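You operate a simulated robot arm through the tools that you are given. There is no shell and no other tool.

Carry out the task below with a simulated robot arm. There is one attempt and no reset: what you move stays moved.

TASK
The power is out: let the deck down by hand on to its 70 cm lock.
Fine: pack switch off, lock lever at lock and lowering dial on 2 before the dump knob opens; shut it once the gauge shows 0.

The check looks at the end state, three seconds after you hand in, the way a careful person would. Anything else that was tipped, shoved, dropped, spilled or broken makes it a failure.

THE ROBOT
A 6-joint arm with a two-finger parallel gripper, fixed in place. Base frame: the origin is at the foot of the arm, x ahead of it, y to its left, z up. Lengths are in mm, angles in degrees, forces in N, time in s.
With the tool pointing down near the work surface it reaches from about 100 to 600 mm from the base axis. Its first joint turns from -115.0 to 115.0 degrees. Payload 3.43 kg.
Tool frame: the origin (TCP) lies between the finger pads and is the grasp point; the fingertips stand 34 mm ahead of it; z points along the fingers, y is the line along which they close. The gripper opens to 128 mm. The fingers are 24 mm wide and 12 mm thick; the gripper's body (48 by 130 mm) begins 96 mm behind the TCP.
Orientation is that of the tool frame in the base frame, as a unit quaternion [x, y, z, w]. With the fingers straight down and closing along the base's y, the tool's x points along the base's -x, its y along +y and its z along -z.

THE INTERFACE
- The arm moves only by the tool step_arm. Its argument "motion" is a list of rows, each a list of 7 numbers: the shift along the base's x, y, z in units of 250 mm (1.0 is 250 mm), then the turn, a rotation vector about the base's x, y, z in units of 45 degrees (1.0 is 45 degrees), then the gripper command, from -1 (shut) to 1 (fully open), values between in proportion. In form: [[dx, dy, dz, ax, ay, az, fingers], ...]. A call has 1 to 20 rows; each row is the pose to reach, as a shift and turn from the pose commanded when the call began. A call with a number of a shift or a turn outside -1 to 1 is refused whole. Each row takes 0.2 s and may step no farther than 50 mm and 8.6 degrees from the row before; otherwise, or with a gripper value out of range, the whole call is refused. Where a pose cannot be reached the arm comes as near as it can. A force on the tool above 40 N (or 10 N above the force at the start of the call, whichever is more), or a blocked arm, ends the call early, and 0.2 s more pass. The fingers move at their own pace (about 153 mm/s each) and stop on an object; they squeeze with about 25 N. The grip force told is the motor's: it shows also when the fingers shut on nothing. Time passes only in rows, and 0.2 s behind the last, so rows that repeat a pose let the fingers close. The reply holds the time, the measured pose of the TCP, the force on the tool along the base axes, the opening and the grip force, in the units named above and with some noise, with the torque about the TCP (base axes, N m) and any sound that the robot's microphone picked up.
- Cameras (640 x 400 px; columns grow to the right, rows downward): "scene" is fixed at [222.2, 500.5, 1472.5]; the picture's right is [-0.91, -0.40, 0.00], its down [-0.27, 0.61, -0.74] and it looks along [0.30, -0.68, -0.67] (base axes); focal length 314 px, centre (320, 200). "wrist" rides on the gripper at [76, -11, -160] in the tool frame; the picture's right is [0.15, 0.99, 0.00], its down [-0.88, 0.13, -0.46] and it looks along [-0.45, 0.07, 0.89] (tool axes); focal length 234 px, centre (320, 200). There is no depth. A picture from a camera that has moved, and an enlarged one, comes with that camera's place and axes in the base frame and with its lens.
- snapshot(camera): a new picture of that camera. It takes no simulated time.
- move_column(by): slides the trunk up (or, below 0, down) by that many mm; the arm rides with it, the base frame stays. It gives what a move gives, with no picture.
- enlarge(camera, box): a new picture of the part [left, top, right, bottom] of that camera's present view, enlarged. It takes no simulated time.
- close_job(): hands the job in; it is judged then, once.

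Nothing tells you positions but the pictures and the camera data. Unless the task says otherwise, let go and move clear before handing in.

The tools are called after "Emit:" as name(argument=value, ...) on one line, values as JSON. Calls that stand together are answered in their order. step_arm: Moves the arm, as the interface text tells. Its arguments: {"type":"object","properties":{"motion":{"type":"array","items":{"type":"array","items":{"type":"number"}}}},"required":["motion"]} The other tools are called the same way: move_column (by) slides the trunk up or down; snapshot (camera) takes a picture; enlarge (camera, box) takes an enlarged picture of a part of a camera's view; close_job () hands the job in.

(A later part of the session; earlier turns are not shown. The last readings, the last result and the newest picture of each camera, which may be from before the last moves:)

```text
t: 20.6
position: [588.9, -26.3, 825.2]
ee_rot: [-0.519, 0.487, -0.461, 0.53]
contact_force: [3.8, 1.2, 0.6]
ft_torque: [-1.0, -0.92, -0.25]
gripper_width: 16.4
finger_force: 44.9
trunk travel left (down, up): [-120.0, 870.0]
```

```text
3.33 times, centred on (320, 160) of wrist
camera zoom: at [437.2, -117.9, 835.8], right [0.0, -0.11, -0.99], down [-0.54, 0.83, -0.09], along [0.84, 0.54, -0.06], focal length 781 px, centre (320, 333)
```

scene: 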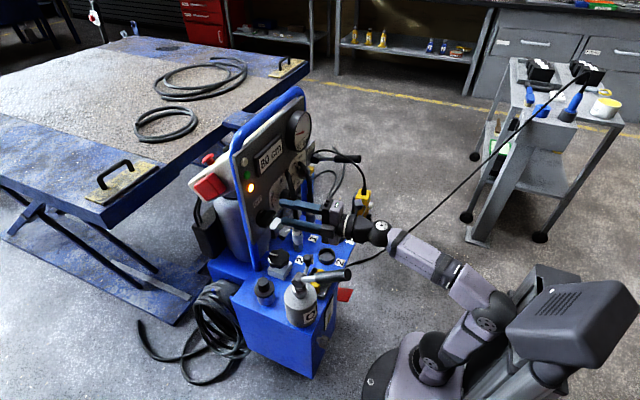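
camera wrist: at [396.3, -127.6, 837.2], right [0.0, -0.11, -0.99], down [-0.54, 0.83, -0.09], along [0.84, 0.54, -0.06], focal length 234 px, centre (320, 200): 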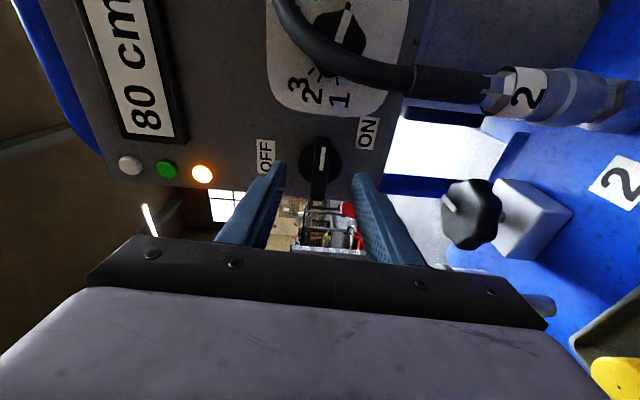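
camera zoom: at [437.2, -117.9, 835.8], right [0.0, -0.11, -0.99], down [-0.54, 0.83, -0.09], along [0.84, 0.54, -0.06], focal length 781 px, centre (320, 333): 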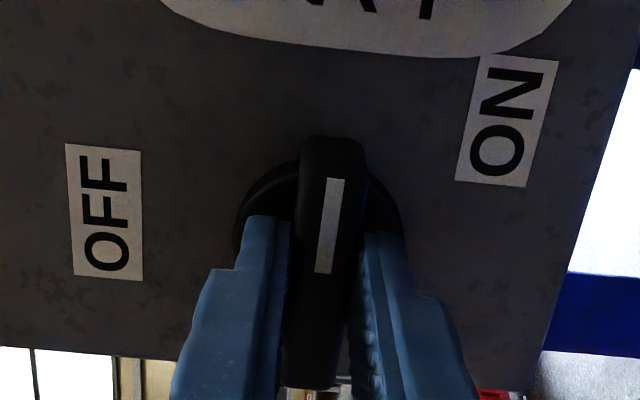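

Bar is gripped (16 mm). Now rotating counter-clockwise about the panel normal, first 45°.

Emit:
step_arm(motion=[[0, 0, 0, -0.17, 0, 0, -1], [0, 0, 0, -0.34, 0, 0, -1], [0, 0, 0, -0.51, 0, 0, -1], [0, 0, 0, -0.68, 0, 0, -1], [0, 0, 0, -0.85, 0, 0, -1], [0, 0, 0, -1.0, 0, 0, -1]])

Emit:
snapshot(camera="wrist")

```text
t: 21.9
position: [588.3, -25.0, 828.1]
ee_rot: [0.668, -0.296, 0.603, -0.32]
contact_force: [9.8, 3.2, 4.2]
ft_torque: [0.03, -0.57, 0.99]
gripper_width: 15.9
finger_force: 45.0
trunk travel left (down, up): [-120.0, 870.0]
stopped in row 6: the force on the tool passed its limit at 40 N (the readings are from after the stop); the commanded pose is now the measured one
```

```text
taken
camera wrist: at [436.4, -87.9, 894.8], right [0.0, -0.73, -0.69], down [-0.54, 0.57, -0.61], along [0.84, 0.37, -0.39], focal length 234 px, centre (320, 200)
```

wrist: 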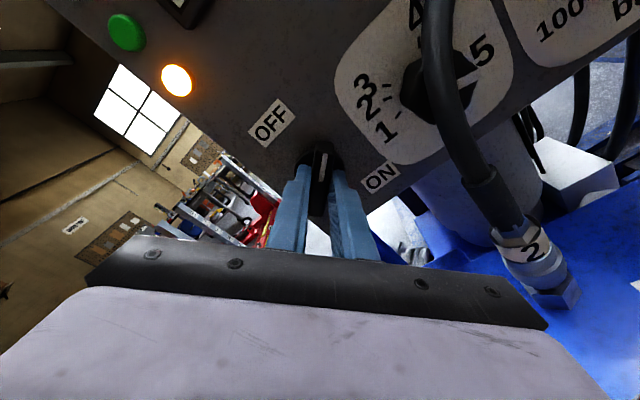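

Emit:
enlarge(camera="wrist", box=[240, 80, 420, 230])

Emit:
enlarge(camera="scene", box=[240, 170, 340, 250])

```text
2.67 times, centred on (330, 155) of wrist
camera zoom: at [436.4, -87.9, 894.8], right [0.0, -0.73, -0.69], down [-0.54, 0.57, -0.61], along [0.84, 0.37, -0.39], focal length 624 px, centre (293, 320)
```

zoom: 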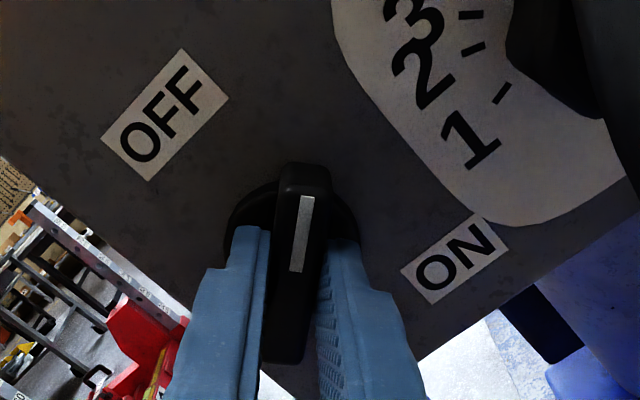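

```text
5.00 times, centred on (290, 210) of scene
camera zoom: at [222.2, 500.5, 1472.5], right [-0.91, -0.4, 0.0], down [-0.27, 0.61, -0.74], along [0.3, -0.68, -0.67], focal length 1570 px, centre (470, 150)
```

zoom: 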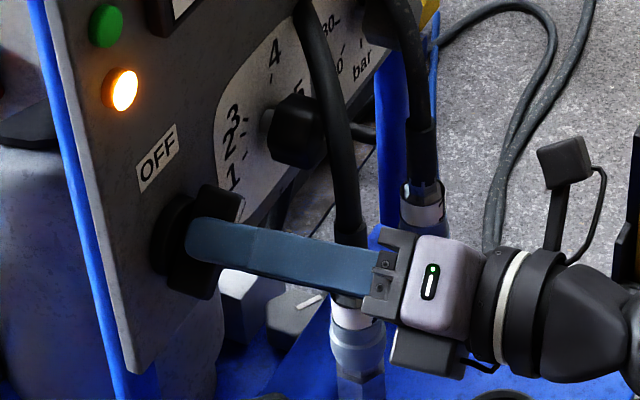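

The switch turned about 40° with the gripper; the stop was side-load since the true axis is ~4 mm to the left. I'll continue the remaining turn with a corrected arc.

Emit:
step_arm(motion=[[0.0, 0.002, 0.0014, -0.17, 0, 0, -1], [0.0, 0.004, 0.0026, -0.34, 0, 0, -1], [0.0, 0.006, 0.0036, -0.51, 0, 0, -1], [0.0, 0.008, 0.0044, -0.68, 0, 0, -1], [0.0, 0.01, 0.005, -0.85, 0, 0, -1], [0.0, 0.012, 0.005, -1.0, 0, 0, -1]])

Emit:
snapshot(camera="wrist")

Emit:
enlarge(camera="scene", box=[240, 170, 340, 250])

```text
t: 23.1
position: [588.4, -21.0, 830.7]
ee_rot: [0.735, -0.092, 0.668, -0.075]
contact_force: [-0.8, -15.9, -1.1]
ft_torque: [-0.16, -0.04, 0.26]
gripper_width: 16.3
finger_force: 45.1
out of reach, approached as far as the arm can: row 4, 5, 6
trunk travel left (down, up): [-120.0, 870.0]
stopped in row 6: the force on the tool passed its limit at 46 N (the readings are from after the stop); the commanded pose is now the measured one
```

```text
taken
camera wrist: at [436.2, -25.4, 921.8], right [-0.02, -1.0, -0.09], down [-0.54, 0.09, -0.84], along [0.84, 0.03, -0.54], focal length 234 px, centre (320, 200)
```

wrist: 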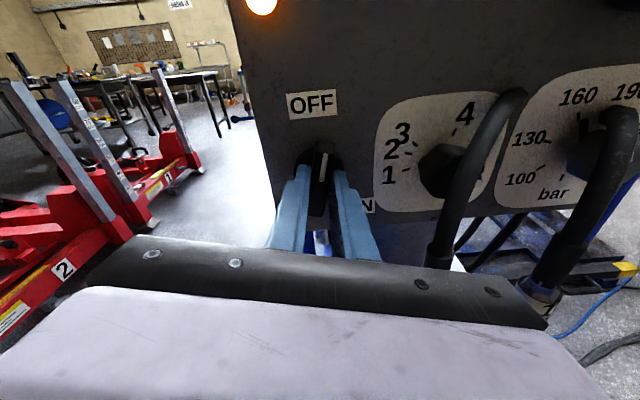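

```text
5.00 times, centred on (290, 210) of scene
camera zoom: at [222.2, 500.5, 1472.5], right [-0.91, -0.4, 0.0], down [-0.27, 0.61, -0.74], along [0.3, -0.68, -0.67], focal length 1570 px, centre (470, 150)
```

zoom: 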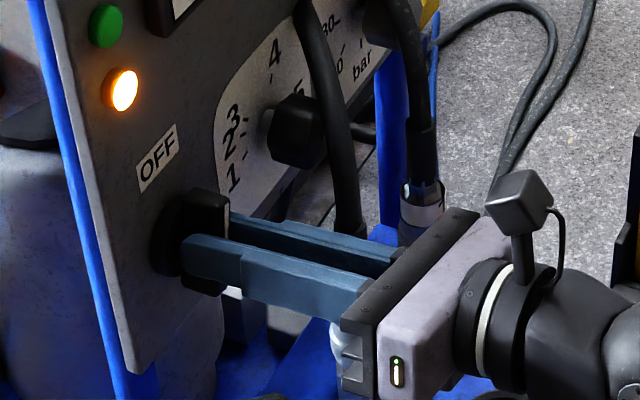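

Emit:
enlarge(camera="wrist", box=[250, 80, 400, 230])

Emit:
enlarge(camera="wrist", box=[360, 70, 560, 220])

```text
2.67 times, centred on (325, 155) of wrist
camera zoom: at [436.2, -25.4, 921.8], right [-0.02, -1.0, -0.09], down [-0.54, 0.09, -0.84], along [0.84, 0.03, -0.54], focal length 624 px, centre (307, 320)
```

zoom: 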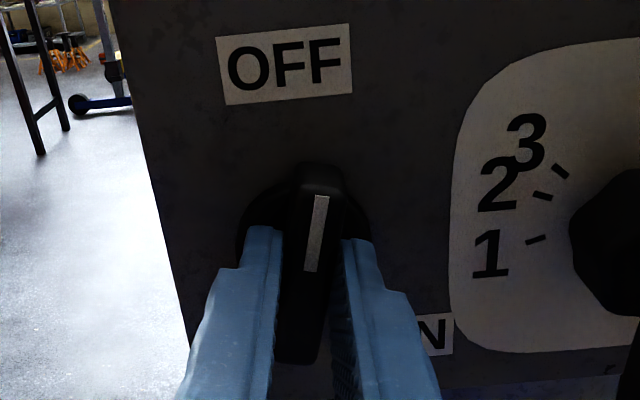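

```text
2.67 times, centred on (460, 145) of wrist
camera zoom: at [436.2, -25.4, 921.8], right [-0.02, -1.0, -0.09], down [-0.54, 0.09, -0.84], along [0.84, 0.03, -0.54], focal length 624 px, centre (-53, 347)
```

zoom: 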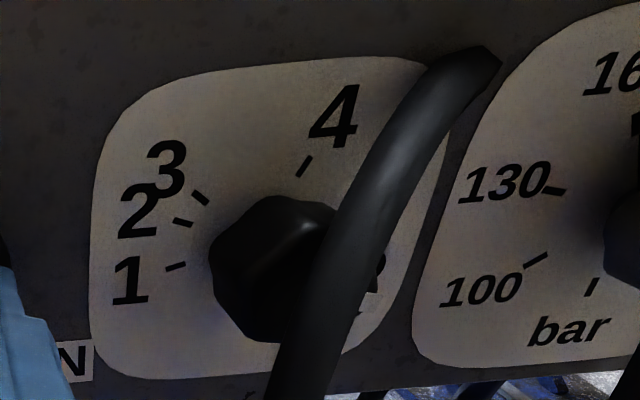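

The pointer is ~12° short of OFF. I'll try a small further turn from this pose.

Emit:
step_arm(motion=[[0.0, 0.004, 0.0, -0.1, 0, 0, -1], [0.0, 0.006, 0.0, -0.2, 0, 0, -1]])

Emit:
enlarge(camera="wrist", box=[250, 80, 400, 230])

```text
t: 23.7
position: [589.0, -19.2, 830.4]
ee_rot: [0.738, -0.045, 0.673, -0.013]
contact_force: [-1.6, -36.8, -0.8]
ft_torque: [-0.31, 0.21, -0.14]
gripper_width: 16.9
finger_force: 45.3
out of reach, approached as far as the arm can: row 2
trunk travel left (down, up): [-120.0, 870.0]
```

```text
2.67 times, centred on (325, 155) of wrist
camera zoom: at [436.5, -8.3, 921.7], right [-0.03, -1.0, 0.07], down [-0.54, -0.04, -0.84], along [0.84, -0.06, -0.54], focal length 624 px, centre (307, 320)
```

zoom: 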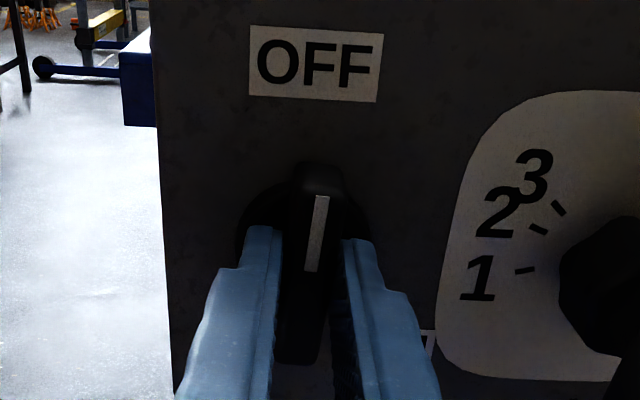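

The bar is now within a couple of degrees of OFF. I'll open the fingers and check it holds.

Emit:
step_arm(motion=[[0, 0, 0, 0, 0, 0, -0.3], [0, 0, 0, 0, 0, 0, -0.3]])

Emit:
step_arm(motion=[[-0.1, 0, 0, 0, 0, 0, -0.3], [-0.2, 0, 0, 0, 0, 0, -0.3]])

Emit:
snapshot(camera="wrist")

Emit:
enlarge(camera="scene", box=[240, 140, 340, 250])

```text
t: 24.3
position: [587.7, -10.9, 830.4]
ee_rot: [0.738, -0.042, 0.673, -0.017]
contact_force: [0.2, -0.3, 0.4]
ft_torque: [-0.01, -0.02, 0.04]
gripper_width: 44.5
finger_force: 0.0
trunk travel left (down, up): [-120.0, 870.0]
```

```text
t: 24.9
position: [539.3, -11.1, 830.7]
ee_rot: [0.739, -0.041, 0.672, -0.017]
contact_force: [1.3, -0.1, 0.0]
ft_torque: [0.0, 0.0, -0.03]
gripper_width: 44.9
finger_force: 0.2
trunk travel left (down, up): [-120.0, 870.0]
```

```text
taken
camera wrist: at [386.8, -1.3, 921.9], right [-0.03, -1.0, 0.07], down [-0.54, -0.04, -0.84], along [0.84, -0.06, -0.54], focal length 234 px, centre (320, 200)
```

wrist: 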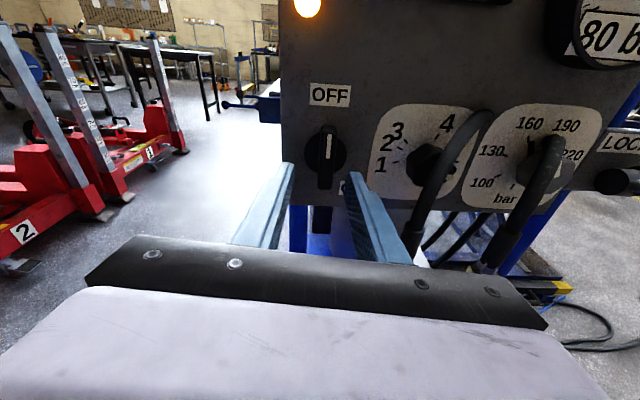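

```text
3.64 times, centred on (290, 195) of scene
camera zoom: at [222.2, 500.5, 1472.5], right [-0.91, -0.4, 0.0], down [-0.27, 0.61, -0.74], along [0.3, -0.68, -0.67], focal length 1141 px, centre (429, 218)
```

zoom: 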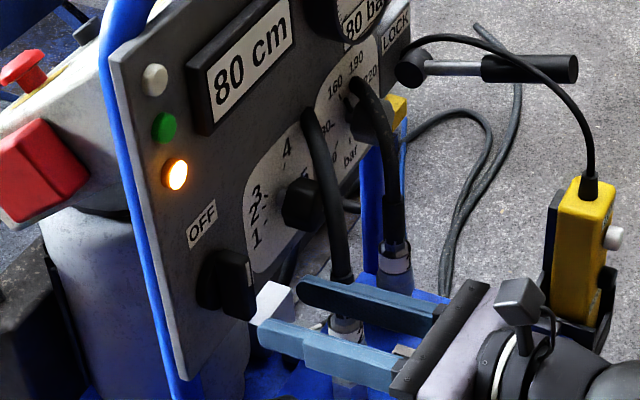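

Emit:
enlarge(camera="wrist", box=[280, 70, 400, 220])

Emit:
enlarge(camera="wrist", box=[360, 80, 620, 230])

```text
2.67 times, centred on (340, 145) of wrist
camera zoom: at [386.8, -1.3, 921.9], right [-0.03, -1.0, 0.07], down [-0.54, -0.04, -0.84], along [0.84, -0.06, -0.54], focal length 624 px, centre (267, 347)
```

zoom: 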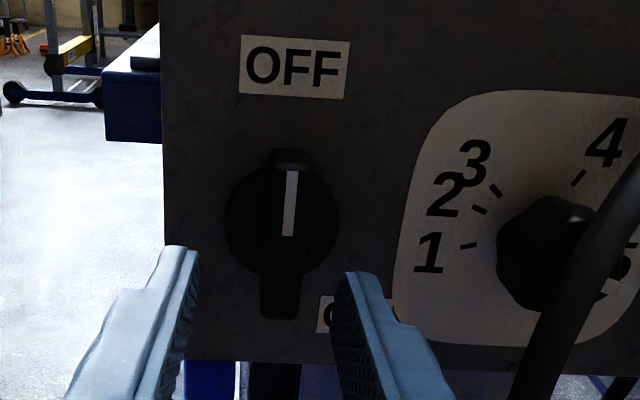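

```text
2.46 times, centred on (490, 155) of wrist
camera zoom: at [386.8, -1.3, 921.9], right [-0.03, -1.0, 0.07], down [-0.54, -0.04, -0.84], along [0.84, -0.06, -0.54], focal length 576 px, centre (-98, 311)
```

zoom: 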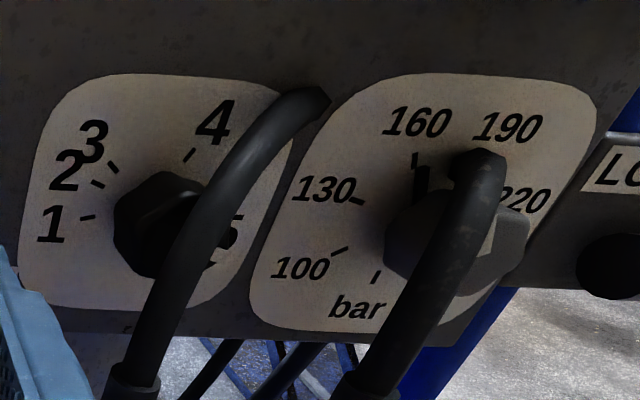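

The switch now points at OFF and holds there. Next is the lowering dial (centre ≈ y -129.5, z 825.5), with hose 2 passing between panel-front and gripper; I'll back off, roll the fingers so they'll straddle the hose, and move in front of the dial.

Emit:
step_arm(motion=[[-0.06, 0, 0.005, 0, 0, 0, -0.1], [-0.08, -0.06, 0.01, 0.13, 0, -0.012, -0.1], [-0.08, -0.13, 0.015, 0.29, -0.01, -0.03, -0.1], [-0.08, -0.21, 0.02, 0.46, -0.015, -0.045, -0.1], [-0.08, -0.29, 0.02, 0.62, -0.02, -0.06, -0.1], [-0.08, -0.37, 0.02, 0.79, -0.024, -0.075, -0.1], [-0.08, -0.442, 0.02, 0.951, -0.029, -0.091, -0.1]])

Emit:
snapshot(camera="wrist")

Emit:
enlarge(camera="scene", box=[240, 160, 380, 260])

```text
t: 26.5
position: [523.6, -107.2, 850.1]
ee_rot: [0.672, -0.312, 0.619, -0.261]
contact_force: [-1.1, -0.2, -0.1]
ft_torque: [0.03, -0.01, -0.03]
gripper_width: 57.6
finger_force: 0.1
out of reach, approached as far as the arm can: row 1, 2, 3, 4, 5, 6, 7
trunk travel left (down, up): [-120.0, 870.0]
```

```text
taken
camera wrist: at [368.7, -151.2, 924.1], right [-0.09, -0.77, -0.63], down [-0.5, 0.58, -0.64], along [0.86, 0.26, -0.44], focal length 234 px, centre (320, 200)
```

wrist: 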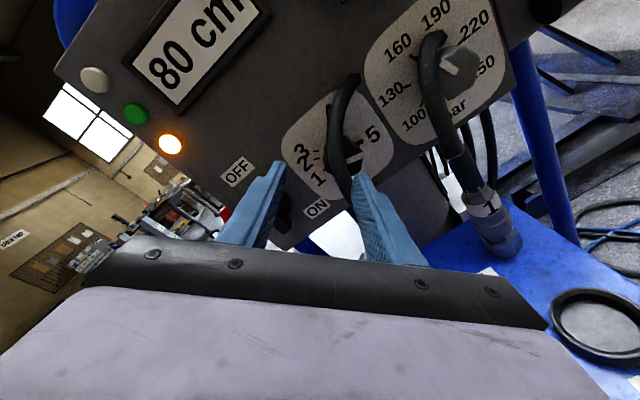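

```text
4.00 times, centred on (310, 210) of scene
camera zoom: at [222.2, 500.5, 1472.5], right [-0.91, -0.4, 0.0], down [-0.27, 0.61, -0.74], along [0.3, -0.68, -0.67], focal length 1256 px, centre (360, 160)
```

zoom: 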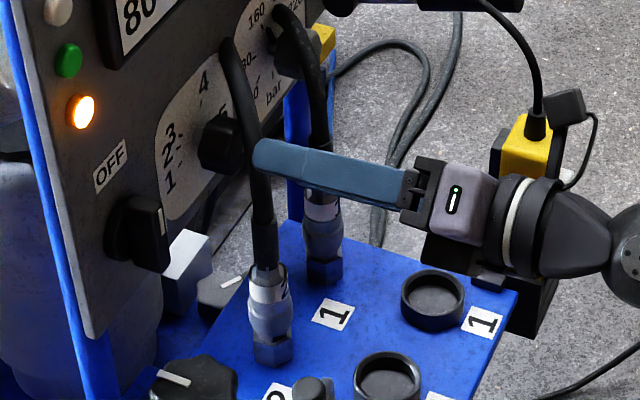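

Still fold-limited, so I'll lower the trunk a bit more and then set the exact pre-grasp pose.

Emit:
move_column(by=-70)

Emit:
step_arm(motion=[[-0.02, -0.02, 0.1, 0, 0, 0, -0.1], [-0.02, -0.058, 0.2, 0, 0, 0, -0.1], [-0.02, -0.058, 0.222, 0, 0, 0, -0.1]])

Emit:
snapshot(camera="wrist")

```text
t: 27.6
position: [524.9, -106.8, 779.8]
ee_rot: [0.673, -0.311, 0.618, -0.262]
contact_force: [0.1, 0.4, 0.2]
ft_torque: [0.0, -0.02, 0.01]
gripper_width: 57.5
finger_force: 0.0
trunk travel left (down, up): [-50.0, 940.0]
```

```text
t: 28.4
position: [518.6, -121.0, 835.9]
ee_rot: [0.672, -0.312, 0.619, -0.261]
contact_force: [0.5, 0.6, -0.3]
ft_torque: [-0.01, -0.04, 0.02]
gripper_width: 57.8
finger_force: 0.1
trunk travel left (down, up): [-50.0, 940.0]
```

```text
taken
camera wrist: at [363.1, -165.8, 910.1], right [-0.09, -0.77, -0.63], down [-0.5, 0.58, -0.64], along [0.86, 0.26, -0.44], focal length 234 px, centre (320, 200)
```

wrist: 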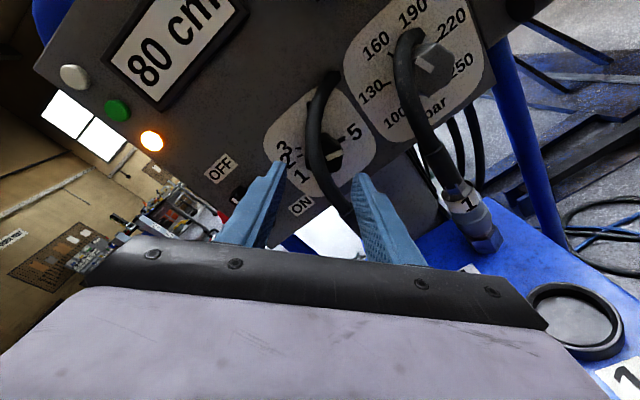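

Emit:
enlarge(camera="wrist", box=[230, 60, 410, 230])

Emit:
enlarge(camera="scene", box=[260, 160, 360, 240])

```text
2.35 times, centred on (320, 145) of wrist
camera zoom: at [363.1, -165.8, 910.1], right [-0.09, -0.77, -0.63], down [-0.5, 0.58, -0.64], along [0.86, 0.26, -0.44], focal length 551 px, centre (320, 329)
```

zoom: 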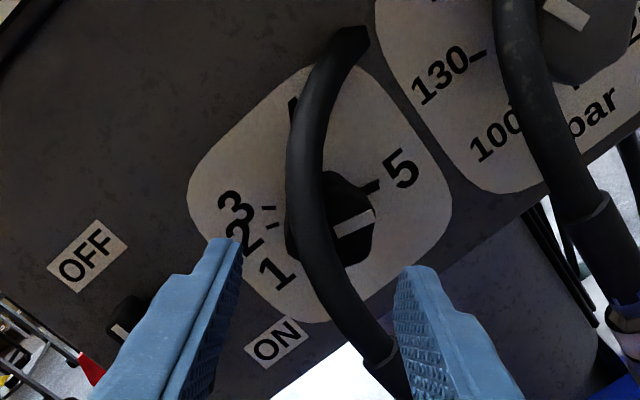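

```text
5.00 times, centred on (310, 200) of scene
camera zoom: at [222.2, 500.5, 1472.5], right [-0.91, -0.4, 0.0], down [-0.27, 0.61, -0.74], along [0.3, -0.68, -0.67], focal length 1570 px, centre (370, 200)
```

zoom: 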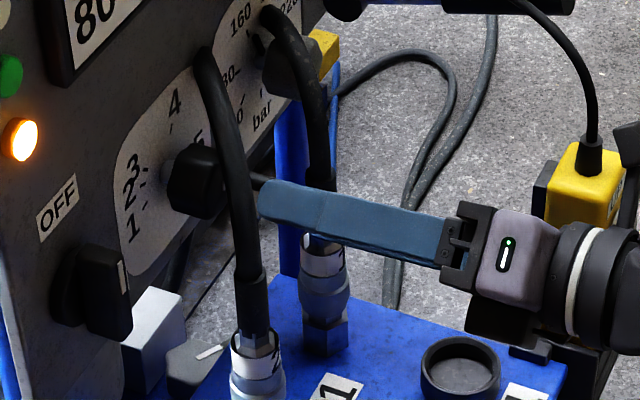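

Fingers are lined up on both sides of the hose. Advancing along the tool axis so the tips go around the dial knob.

Emit:
step_arm(motion=[[0.06, -0.004, -0.006, 0, 0, -0.03, -0.1], [0.12, -0.008, -0.012, 0, 0, -0.06, -0.1], [0.18, -0.014, -0.018, 0, 0, -0.064, -0.1], [0.24, -0.02, -0.025, 0, 0, -0.064, -0.1]])

Emit:
enlarge(camera="wrist", box=[230, 60, 410, 230])

Emit:
enlarge(camera="scene", box=[260, 160, 360, 240])

```text
t: 29.4
position: [578.4, -127.0, 829.8]
ee_rot: [0.664, -0.329, 0.625, -0.245]
contact_force: [-0.5, 1.0, 0.5]
ft_torque: [0.01, 0.03, -0.01]
gripper_width: 57.4
finger_force: 0.1
trunk travel left (down, up): [-50.0, 940.0]
```

```text
2.35 times, centred on (320, 145) of wrist
camera zoom: at [422.0, -162.7, 903.9], right [-0.13, -0.77, -0.63], down [-0.47, 0.61, -0.64], along [0.87, 0.21, -0.44], focal length 551 px, centre (320, 329)
```

zoom: 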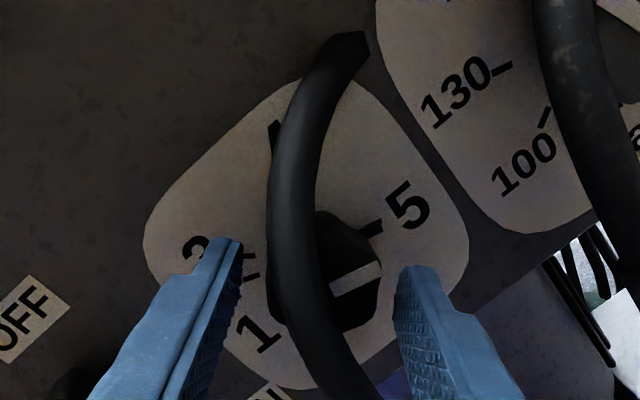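

```text
5.00 times, centred on (310, 200) of scene
camera zoom: at [222.2, 500.5, 1472.5], right [-0.91, -0.4, 0.0], down [-0.27, 0.61, -0.74], along [0.3, -0.68, -0.67], focal length 1570 px, centre (370, 200)
```

zoom: 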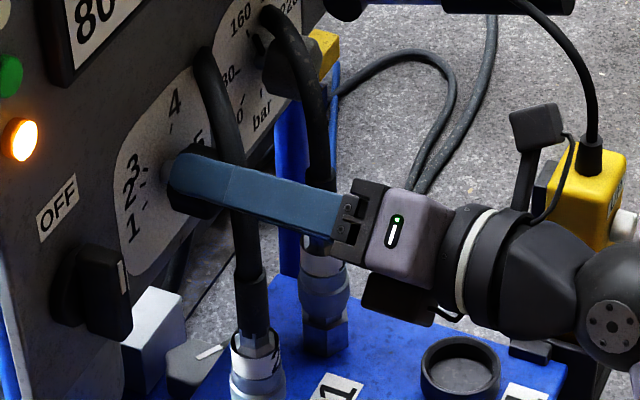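

Centred on the knob. I'll go 14 mm deeper and close on it.

Emit:
step_arm(motion=[[0.03, -0.003, -0.003, 0, 0, 0, -0.1], [0.058, -0.005, -0.006, 0, 0, 0, -0.1], [0.058, -0.005, -0.006, 0, 0, 0, -1], [0.058, -0.005, -0.006, 0, 0, 0, -1]])

Emit:
enlarge(camera="wrist", box=[230, 60, 410, 230])

```text
t: 30.4
position: [593.9, -128.8, 827.7]
ee_rot: [0.664, -0.329, 0.625, -0.245]
contact_force: [-0.8, 1.0, -1.9]
ft_torque: [-0.01, -0.72, 0.67]
gripper_width: 45.9
finger_force: 45.1
trunk travel left (down, up): [-50.0, 940.0]
```

```text
2.35 times, centred on (320, 145) of wrist
camera zoom: at [436.5, -164.3, 901.5], right [-0.13, -0.77, -0.63], down [-0.47, 0.61, -0.64], along [0.87, 0.22, -0.44], focal length 551 px, centre (320, 329)
```

zoom: 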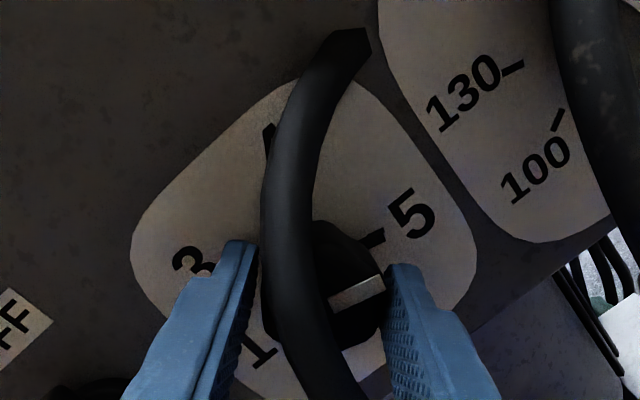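

Knob gripped at 46 mm with no side load. Rotating counter-clockwise ~43° about the dial axis.

Emit:
step_arm(motion=[[0, 0.0011, -0.0011, -0.16, 0, 0, -1], [0, 0.0021, -0.0024, -0.32, 0, 0, -1], [0, 0.003, -0.0038, -0.48, 0, 0, -1], [0, 0.0036, -0.0052, -0.64, 0, 0, -1], [0, 0.004, -0.0068, -0.8, 0, 0, -1], [0, 0.0043, -0.0083, -0.956, 0, 0, -1]])

Emit:
snapshot(camera="wrist")

Emit:
enlarge(camera="wrist", box=[230, 60, 410, 230])

```text
t: 31.4
position: [594.8, -126.0, 826.0]
ee_rot: [0.706, -0.19, 0.678, -0.081]
contact_force: [-14.4, -6.2, -6.2]
ft_torque: [-0.01, -0.84, -0.01]
gripper_width: 46.6
finger_force: 44.9
out of reach, approached as far as the arm can: row 4
trunk travel left (down, up): [-50.0, 940.0]
stopped in row 4: the force on the tool passed its limit at 48 N (the readings are from after the stop); the commanded pose is now the measured one
```

```text
taken
camera wrist: at [438.8, -123.1, 911.4], right [-0.16, -0.96, -0.23], down [-0.48, 0.28, -0.83], along [0.86, -0.02, -0.5], focal length 234 px, centre (320, 200)
```

wrist: 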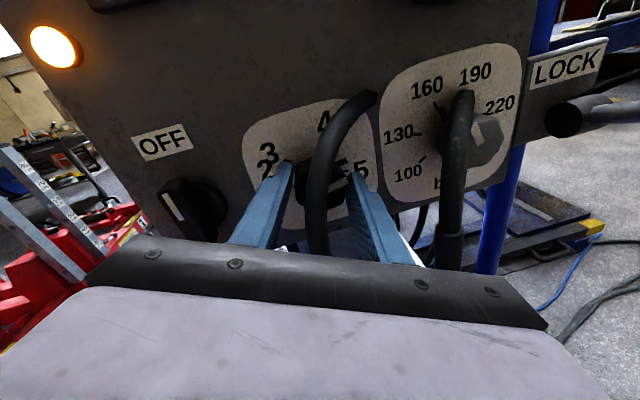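

```text
2.35 times, centred on (320, 145) of wrist
camera zoom: at [438.8, -123.1, 911.4], right [-0.16, -0.96, -0.23], down [-0.48, 0.28, -0.83], along [0.86, -0.02, -0.5], focal length 551 px, centre (320, 329)
```

zoom: 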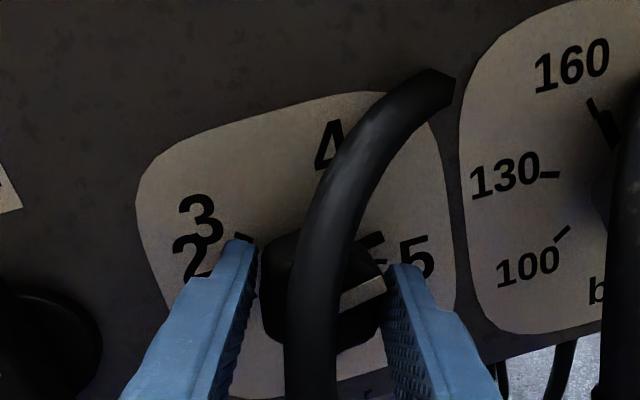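

Turned about 26° before the wrist ran into its range (pointer now ≈75°). I'll ratchet: open, roll back, regrip, and turn again, in one call.

Emit:
step_arm(motion=[[0, 0, 0, 0, 0, 0, -0.1], [-0.002, -0.003, 0.001, 0, 0, 0, -0.1], [-0.003, -0.004, 0.002, 0.16, 0, 0, -0.1], [-0.003, -0.005, 0.003, 0.32, 0, 0, -0.1], [-0.003, -0.006, 0.004, 0.48, 0, 0, -0.1], [-0.003, -0.008, 0.006, 0.64, 0, 0, -0.1], [-0.003, -0.0094, 0.0068, 0.8, 0, 0, -0.1], [-0.003, -0.0094, 0.0068, 0.8, 0, 0, -1], [-0.003, -0.0094, 0.0068, 0.8, 0, 0, -1]])

Emit:
enlarge(camera="wrist", box=[230, 60, 410, 230])

```text
t: 33.4
position: [596.1, -127.7, 827.1]
ee_rot: [0.647, -0.389, 0.586, -0.296]
contact_force: [-3.0, -0.4, -6.8]
ft_torque: [0.0, -0.61, 0.5]
gripper_width: 46.9
finger_force: 45.4
trunk travel left (down, up): [-50.0, 940.0]
```

```text
2.35 times, centred on (320, 145) of wrist
camera zoom: at [440.2, -175.3, 898.4], right [-0.15, -0.64, -0.75], down [-0.48, 0.71, -0.51], along [0.86, 0.28, -0.42], focal length 551 px, centre (320, 329)
```

zoom: 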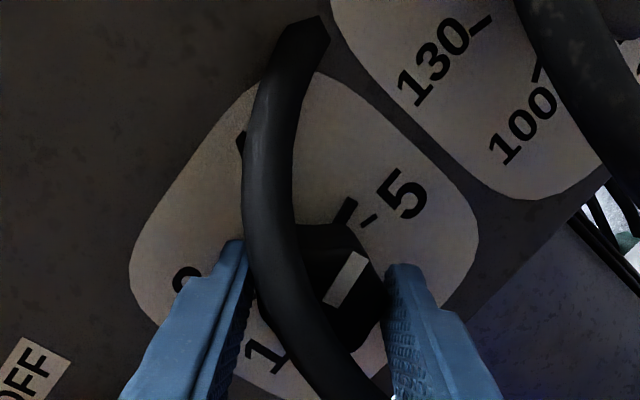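

Regripped at the rolled-back angle; the dial pointer has clearly left the 5 tick. Turning again.

Emit:
step_arm(motion=[[0, 0.001, -0.001, -0.15, 0, 0, -1], [0, 0.002, -0.002, -0.3, 0, 0, -1], [0, 0.003, -0.003, -0.45, 0, 0, -1], [0, 0.004, -0.004, -0.6, 0, 0, -1], [0, 0.005, -0.0052, -0.74, 0, 0, -1]])

Emit:
enlarge(camera="wrist", box=[230, 60, 410, 230])

```text
t: 34.6
position: [595.2, -128.4, 826.5]
ee_rot: [0.704, -0.204, 0.673, -0.098]
contact_force: [-2.8, -1.7, -8.9]
ft_torque: [0.04, -0.44, 0.5]
gripper_width: 47.1
finger_force: 45.2
trunk travel left (down, up): [-50.0, 940.0]
```

```text
2.35 times, centred on (320, 145) of wrist
camera zoom: at [440.2, -127.5, 911.0], right [-0.15, -0.95, -0.28], down [-0.48, 0.32, -0.82], along [0.86, 0.01, -0.5], focal length 551 px, centre (320, 329)
```

zoom: 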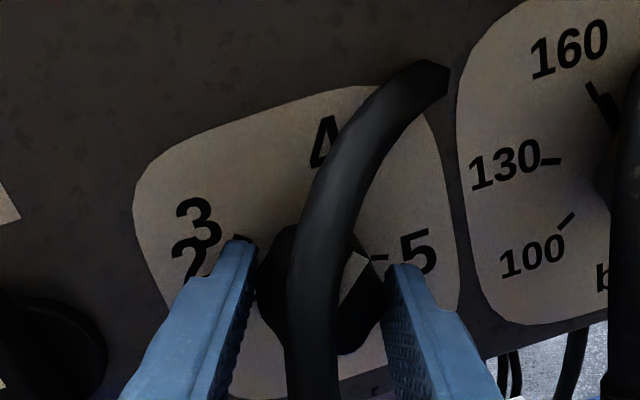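

Clean 33° turn with low force. Repeating the ratchet in a single call.

Emit:
step_arm(motion=[[0, 0, 0, 0, 0, 0, -0.1], [0, 0, 0, 0, 0, 0, -0.1], [0, -0.001, 0.001, 0.15, 0, 0, -0.1], [0, -0.002, 0.002, 0.3, 0, 0, -0.1], [0, -0.003, 0.003, 0.45, 0, 0, -0.1], [0, -0.004, 0.004, 0.6, 0, 0, -0.1], [0, -0.005, 0.0052, 0.74, 0, 0, -0.1], [0, -0.005, 0.0052, 0.74, 0, 0, -1], [0, -0.005, 0.0052, 0.74, 0, 0, -1], [0, -0.004, 0.004, 0.6, 0, 0, -1], [0, -0.003, 0.003, 0.45, 0, 0, -1], [0, -0.002, 0.002, 0.3, 0, 0, -1], [0, -0.001, 0.001, 0.15, 0, 0, -1], [0, 0, 0, 0, 0, 0, -1]])

Emit:
enlarge(camera="wrist", box=[230, 60, 410, 230])

Emit:
enlarge(camera="scene", box=[260, 160, 360, 240])

```text
t: 37.6
position: [594.4, -126.7, 826.4]
ee_rot: [0.704, -0.204, 0.673, -0.098]
contact_force: [-6.6, -1.1, -8.5]
ft_torque: [0.01, -1.19, 0.23]
gripper_width: 46.9
finger_force: 45.1
trunk travel left (down, up): [-50.0, 940.0]
```

```text
2.35 times, centred on (320, 145) of wrist
camera zoom: at [439.6, -127.4, 911.2], right [-0.15, -0.95, -0.28], down [-0.48, 0.32, -0.82], along [0.86, 0.01, -0.5], focal length 551 px, centre (320, 329)
```

zoom: 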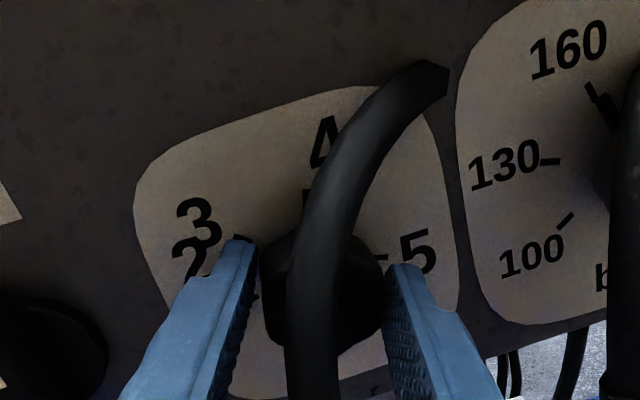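

```text
5.00 times, centred on (310, 200) of scene
camera zoom: at [222.2, 500.5, 1472.5], right [-0.91, -0.4, 0.0], down [-0.27, 0.61, -0.74], along [0.3, -0.68, -0.67], focal length 1570 px, centre (370, 200)
```

zoom: 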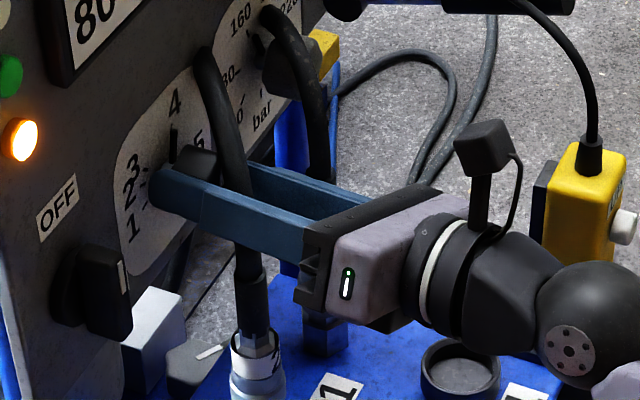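

The pointer nub is now near the top, just past 4. Two more equal strokes should bring it to about -57°.

Emit:
step_arm(motion=[[0, 0, 0, 0, 0, 0, -0.1], [0, 0, 0, 0, 0, 0, -0.1], [0, -0.001, 0.001, 0.15, 0, 0, -0.1], [0, -0.002, 0.002, 0.3, 0, 0, -0.1], [0, -0.003, 0.003, 0.45, 0, 0, -0.1], [0, -0.004, 0.004, 0.6, 0, 0, -0.1], [0, -0.005, 0.0052, 0.74, 0, 0, -0.1], [0, -0.005, 0.0052, 0.74, 0, 0, -1], [0, -0.005, 0.0052, 0.74, 0, 0, -1], [0, -0.004, 0.004, 0.6, 0, 0, -1], [0, -0.003, 0.003, 0.45, 0, 0, -1], [0, -0.002, 0.002, 0.3, 0, 0, -1], [0, -0.001, 0.001, 0.15, 0, 0, -1], [0, 0, 0, 0, 0, 0, -1]])

Emit:
enlarge(camera="wrist", box=[230, 60, 410, 230])

Emit:
enlarge(camera="scene", box=[260, 160, 360, 240])

```text
t: 40.6
position: [595.9, -127.4, 825.7]
ee_rot: [0.704, -0.204, 0.673, -0.098]
contact_force: [9.7, -6.7, 1.7]
ft_torque: [0.0, 0.31, 0.8]
gripper_width: 47.0
finger_force: 45.0
trunk travel left (down, up): [-50.0, 940.0]
```

```text
2.35 times, centred on (320, 145) of wrist
camera zoom: at [440.4, -127.5, 911.1], right [-0.15, -0.95, -0.28], down [-0.48, 0.32, -0.82], along [0.86, 0.01, -0.5], focal length 551 px, centre (320, 329)
```

zoom: 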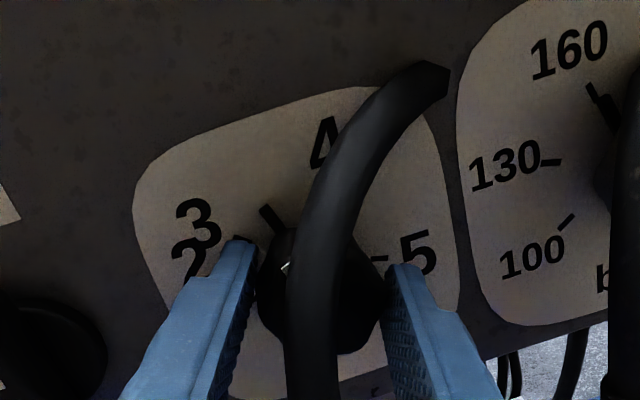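

```text
5.00 times, centred on (310, 200) of scene
camera zoom: at [222.2, 500.5, 1472.5], right [-0.91, -0.4, 0.0], down [-0.27, 0.61, -0.74], along [0.3, -0.68, -0.67], focal length 1570 px, centre (370, 200)
```

zoom: 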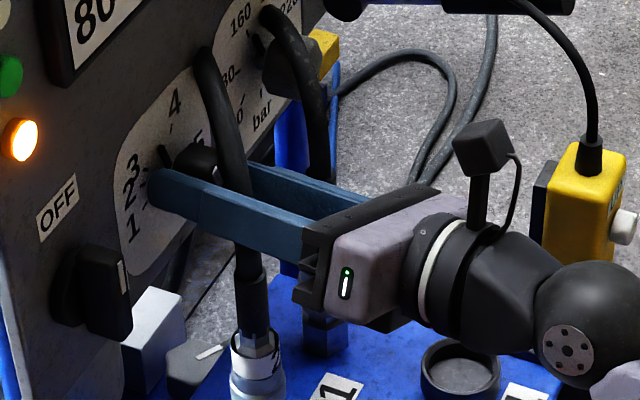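

Pointer now about -25°. Another stroke.

Emit:
step_arm(motion=[[0, 0, 0, 0, 0, 0, -0.1], [0, 0, 0, 0, 0, 0, -0.1], [0, -0.001, 0.001, 0.15, 0, 0, -0.1], [0, -0.002, 0.002, 0.3, 0, 0, -0.1], [0, -0.003, 0.003, 0.45, 0, 0, -0.1], [0, -0.004, 0.004, 0.6, 0, 0, -0.1], [0, -0.005, 0.0052, 0.74, 0, 0, -0.1], [0, -0.005, 0.0052, 0.74, 0, 0, -1], [0, -0.005, 0.0052, 0.74, 0, 0, -1], [0, -0.004, 0.004, 0.6, 0, 0, -1], [0, -0.003, 0.003, 0.45, 0, 0, -1], [0, -0.002, 0.002, 0.3, 0, 0, -1], [0, -0.001, 0.001, 0.15, 0, 0, -1], [0, 0, 0, 0, 0, 0, -1]])

Emit:
step_arm(motion=[[0, 0, 0, 0, 0, 0, -0.1], [0, 0, 0, 0, 0, 0, -0.1], [0, -0.001, 0.001, 0.15, 0, 0, -0.1], [0, -0.002, 0.002, 0.3, 0, 0, -0.1], [0, -0.003, 0.003, 0.45, 0, 0, -0.1], [0, -0.004, 0.004, 0.6, 0, 0, -0.1]])

Emit:
enlarge(camera="wrist", box=[230, 60, 410, 230])

Emit:
enlarge(camera="scene", box=[260, 160, 360, 240])

```text
t: 43.6
position: [596.1, -126.7, 824.4]
ee_rot: [0.704, -0.204, 0.673, -0.098]
contact_force: [6.6, -2.7, 0.5]
ft_torque: [0.02, -0.48, 0.67]
gripper_width: 46.8
finger_force: 44.6
trunk travel left (down, up): [-50.0, 940.0]
```

```text
t: 45.0
position: [595.9, -128.0, 827.0]
ee_rot: [0.661, -0.357, 0.606, -0.261]
contact_force: [0.1, 0.8, 0.8]
ft_torque: [0.0, 0.02, -0.02]
gripper_width: 57.5
finger_force: 0.2
trunk travel left (down, up): [-50.0, 940.0]
```

```text
2.35 times, centred on (320, 145) of wrist
camera zoom: at [439.3, -166.6, 903.3], right [-0.15, -0.72, -0.68], down [-0.48, 0.65, -0.58], along [0.86, 0.24, -0.44], focal length 551 px, centre (320, 329)
```

zoom: 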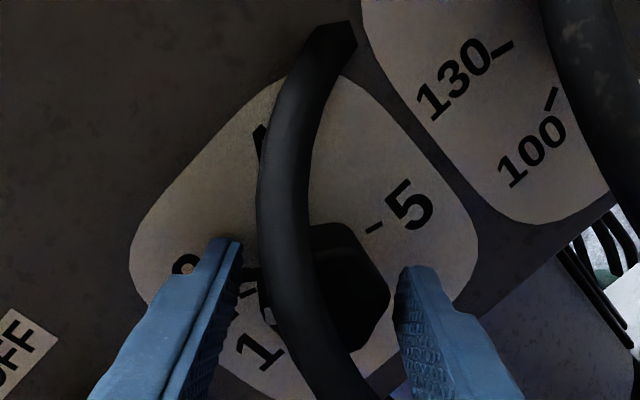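

```text
5.00 times, centred on (310, 200) of scene
camera zoom: at [222.2, 500.5, 1472.5], right [-0.91, -0.4, 0.0], down [-0.27, 0.61, -0.74], along [0.3, -0.68, -0.67], focal length 1570 px, centre (370, 200)
```

zoom: 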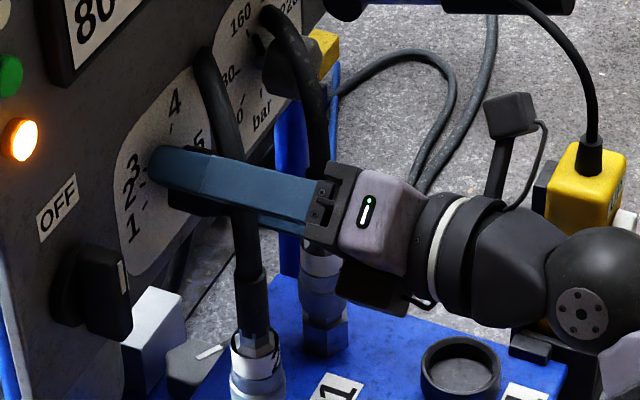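

I'll back straight out to get an unobstructed look at the pointer versus the 2 and 3 ticks.

Emit:
step_arm(motion=[[-0.09, 0.008, 0.011, 0, 0, 0, -0.1], [-0.18, 0.016, 0.023, 0, 0, 0, -0.1], [-0.28, 0.025, 0.036, 0, 0, 0, -0.1]])

Emit:
snapshot(camera="wrist")

Emit:
enlarge(camera="wrist", box=[240, 90, 400, 210])

Emit:
enlarge(camera="scene", box=[265, 170, 325, 220])

```text
t: 45.8
position: [525.7, -121.0, 834.8]
ee_rot: [0.662, -0.357, 0.606, -0.26]
contact_force: [-0.2, 0.4, -0.5]
ft_torque: [0.04, -0.03, 0.01]
gripper_width: 57.6
finger_force: 0.2
trunk travel left (down, up): [-50.0, 940.0]
```

```text
taken
camera wrist: at [369.9, -160.2, 911.2], right [-0.15, -0.72, -0.68], down [-0.48, 0.65, -0.58], along [0.86, 0.24, -0.45], focal length 234 px, centre (320, 200)
```

wrist: 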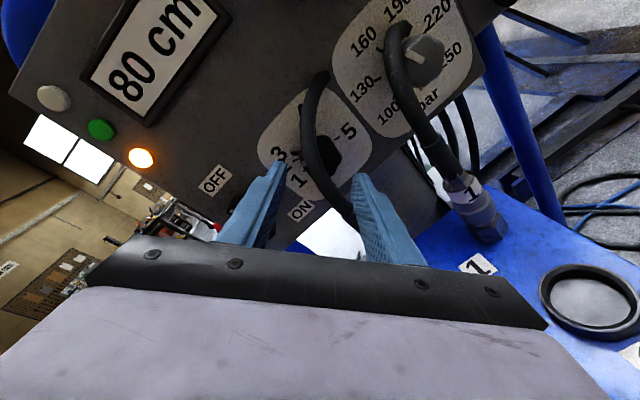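

```text
3.33 times, centred on (320, 150) of wrist
camera zoom: at [369.9, -160.2, 911.2], right [-0.15, -0.72, -0.68], down [-0.48, 0.65, -0.58], along [0.86, 0.24, -0.45], focal length 781 px, centre (320, 367)
```

zoom: 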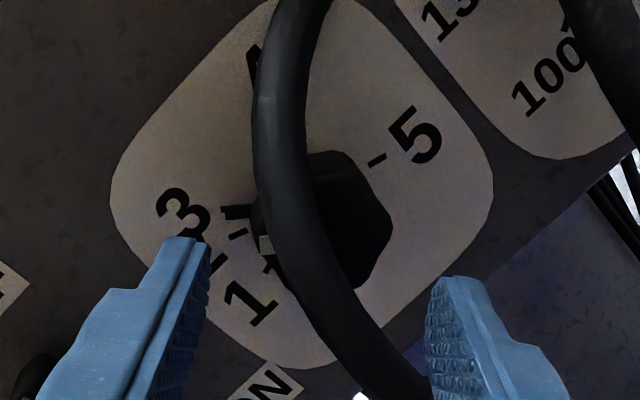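

```text
8.00 times, centred on (295, 195) of scene
camera zoom: at [222.2, 500.5, 1472.5], right [-0.91, -0.4, 0.0], down [-0.27, 0.61, -0.74], along [0.3, -0.68, -0.67], focal length 2511 px, centre (520, 240)
```

zoom: 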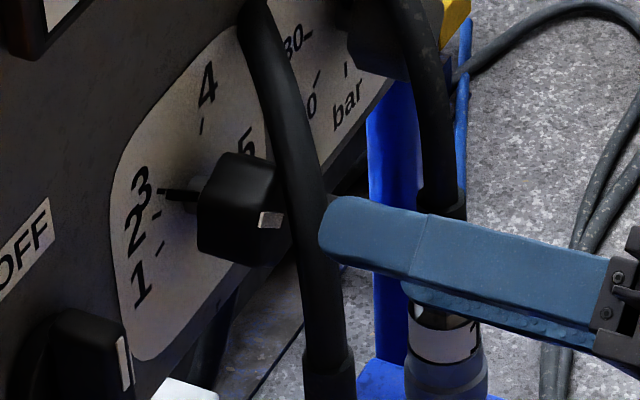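

The pointer nub sits on the 3 tick (≈-50°); 2 is at ≈-69°. I'll go back in, regrip and turn a further ~20°.

Emit:
step_arm(motion=[[0.1, -0.009, -0.013, 0, 0, 0, -0.1], [0.19, -0.017, -0.025, 0, 0, 0, -0.1], [0.28, -0.025, -0.036, 0, 0, 0, -0.1], [0.28, -0.025, -0.036, 0, 0, 0, -1], [0.28, -0.025, -0.036, 0, 0, 0, -1]])

Emit:
step_arm(motion=[[0, 0.001, -0.001, -0.15, 0, 0, -1], [0, 0.002, -0.002, -0.3, 0, 0, -1], [0, 0.003, -0.003, -0.45, 0, 0, -1]])

Emit:
enlarge(camera="wrist", box=[230, 60, 410, 230])

```text
t: 47.0
position: [594.1, -127.6, 825.5]
ee_rot: [0.662, -0.356, 0.606, -0.26]
contact_force: [-10.8, 2.0, -7.1]
ft_torque: [-0.01, -0.57, 0.4]
gripper_width: 46.8
finger_force: 45.3
trunk travel left (down, up): [-50.0, 940.0]
```

```text
t: 47.8
position: [594.9, -127.6, 825.6]
ee_rot: [0.698, -0.243, 0.659, -0.139]
contact_force: [-15.7, 1.3, -12.7]
ft_torque: [0.07, -0.79, 0.47]
gripper_width: 46.8
finger_force: 45.2
trunk travel left (down, up): [-50.0, 940.0]
```

```text
2.35 times, centred on (320, 145) of wrist
camera zoom: at [438.9, -137.2, 910.8], right [-0.15, -0.91, -0.38], down [-0.48, 0.41, -0.78], along [0.86, 0.07, -0.5], focal length 551 px, centre (320, 329)
```

zoom: 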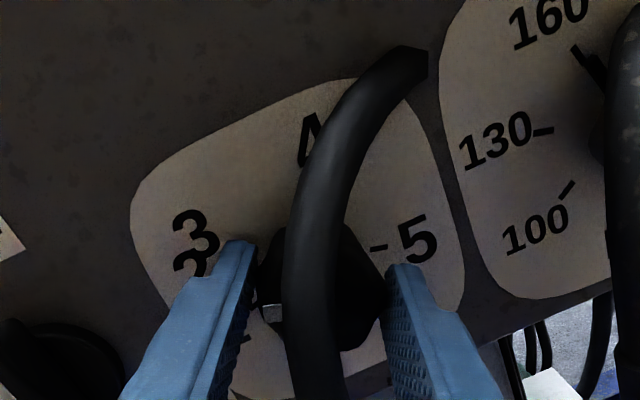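

Turned about 20°. I'll open, back out and check the pointer.

Emit:
step_arm(motion=[[0, 0, 0, 0, 0, 0, -0.1], [0, 0, 0, 0, 0, 0, -0.1], [-0.09, 0.008, 0.009, 0, 0, 0, -0.1], [-0.18, 0.016, 0.019, 0, 0, 0, -0.1], [-0.28, 0.026, 0.03, 0, 0, 0, -0.1]])

Emit:
enlarge(camera="wrist", box=[240, 90, 400, 210])

Emit:
enlarge(camera="scene", box=[265, 170, 325, 220])

```text
t: 49.0
position: [525.3, -120.2, 833.1]
ee_rot: [0.697, -0.245, 0.66, -0.139]
contact_force: [0.1, 0.0, 0.5]
ft_torque: [-0.02, -0.05, 0.01]
gripper_width: 57.3
finger_force: 0.0
trunk travel left (down, up): [-50.0, 940.0]
```

```text
3.33 times, centred on (320, 150) of wrist
camera zoom: at [369.0, -131.3, 917.8], right [-0.15, -0.91, -0.39], down [-0.48, 0.41, -0.78], along [0.86, 0.07, -0.5], focal length 781 px, centre (320, 367)
```

zoom: 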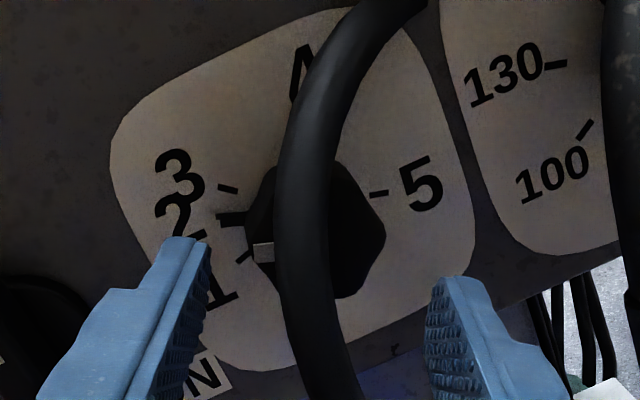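

```text
8.00 times, centred on (295, 195) of scene
camera zoom: at [222.2, 500.5, 1472.5], right [-0.91, -0.4, 0.0], down [-0.27, 0.61, -0.74], along [0.3, -0.68, -0.67], focal length 2511 px, centre (520, 240)
```

zoom: 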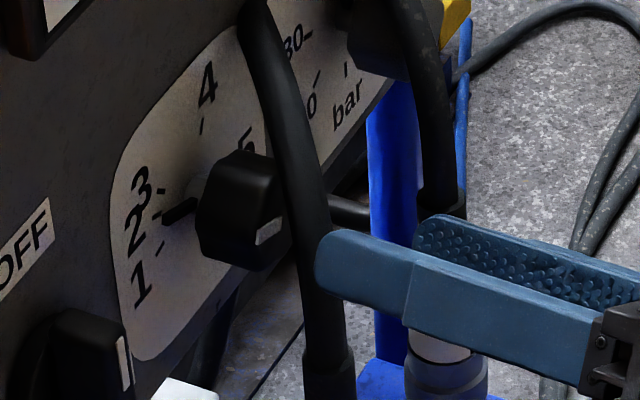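

Emit:
enlarge(camera="scene", box=[274, 183, 300, 203])

Emit:
enlarge(camera="wrist", box=[270, 130, 330, 180])

```text
16.00 times, centred on (287, 193) of scene
camera zoom: at [222.2, 500.5, 1472.5], right [-0.91, -0.4, 0.0], down [-0.27, 0.61, -0.74], along [0.3, -0.68, -0.67], focal length 5022 px, centre (848, 312)
```

zoom: 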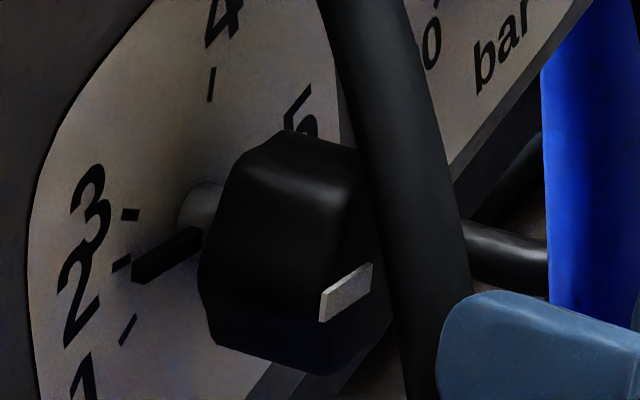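

```text
8.00 times, centred on (300, 155) of wrist
camera zoom: at [369.0, -131.3, 917.8], right [-0.15, -0.91, -0.39], down [-0.48, 0.41, -0.78], along [0.86, 0.07, -0.5], focal length 1873 px, centre (480, 560)
```

zoom: 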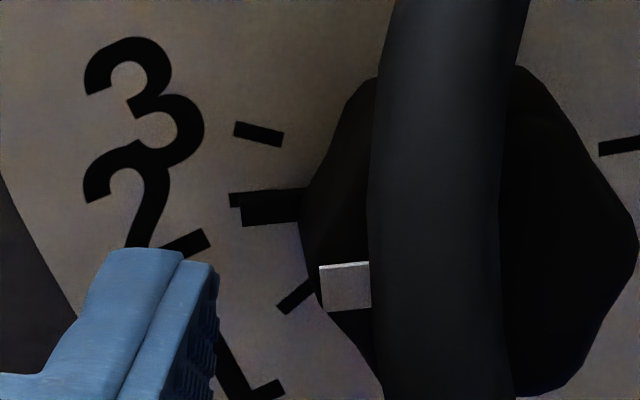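

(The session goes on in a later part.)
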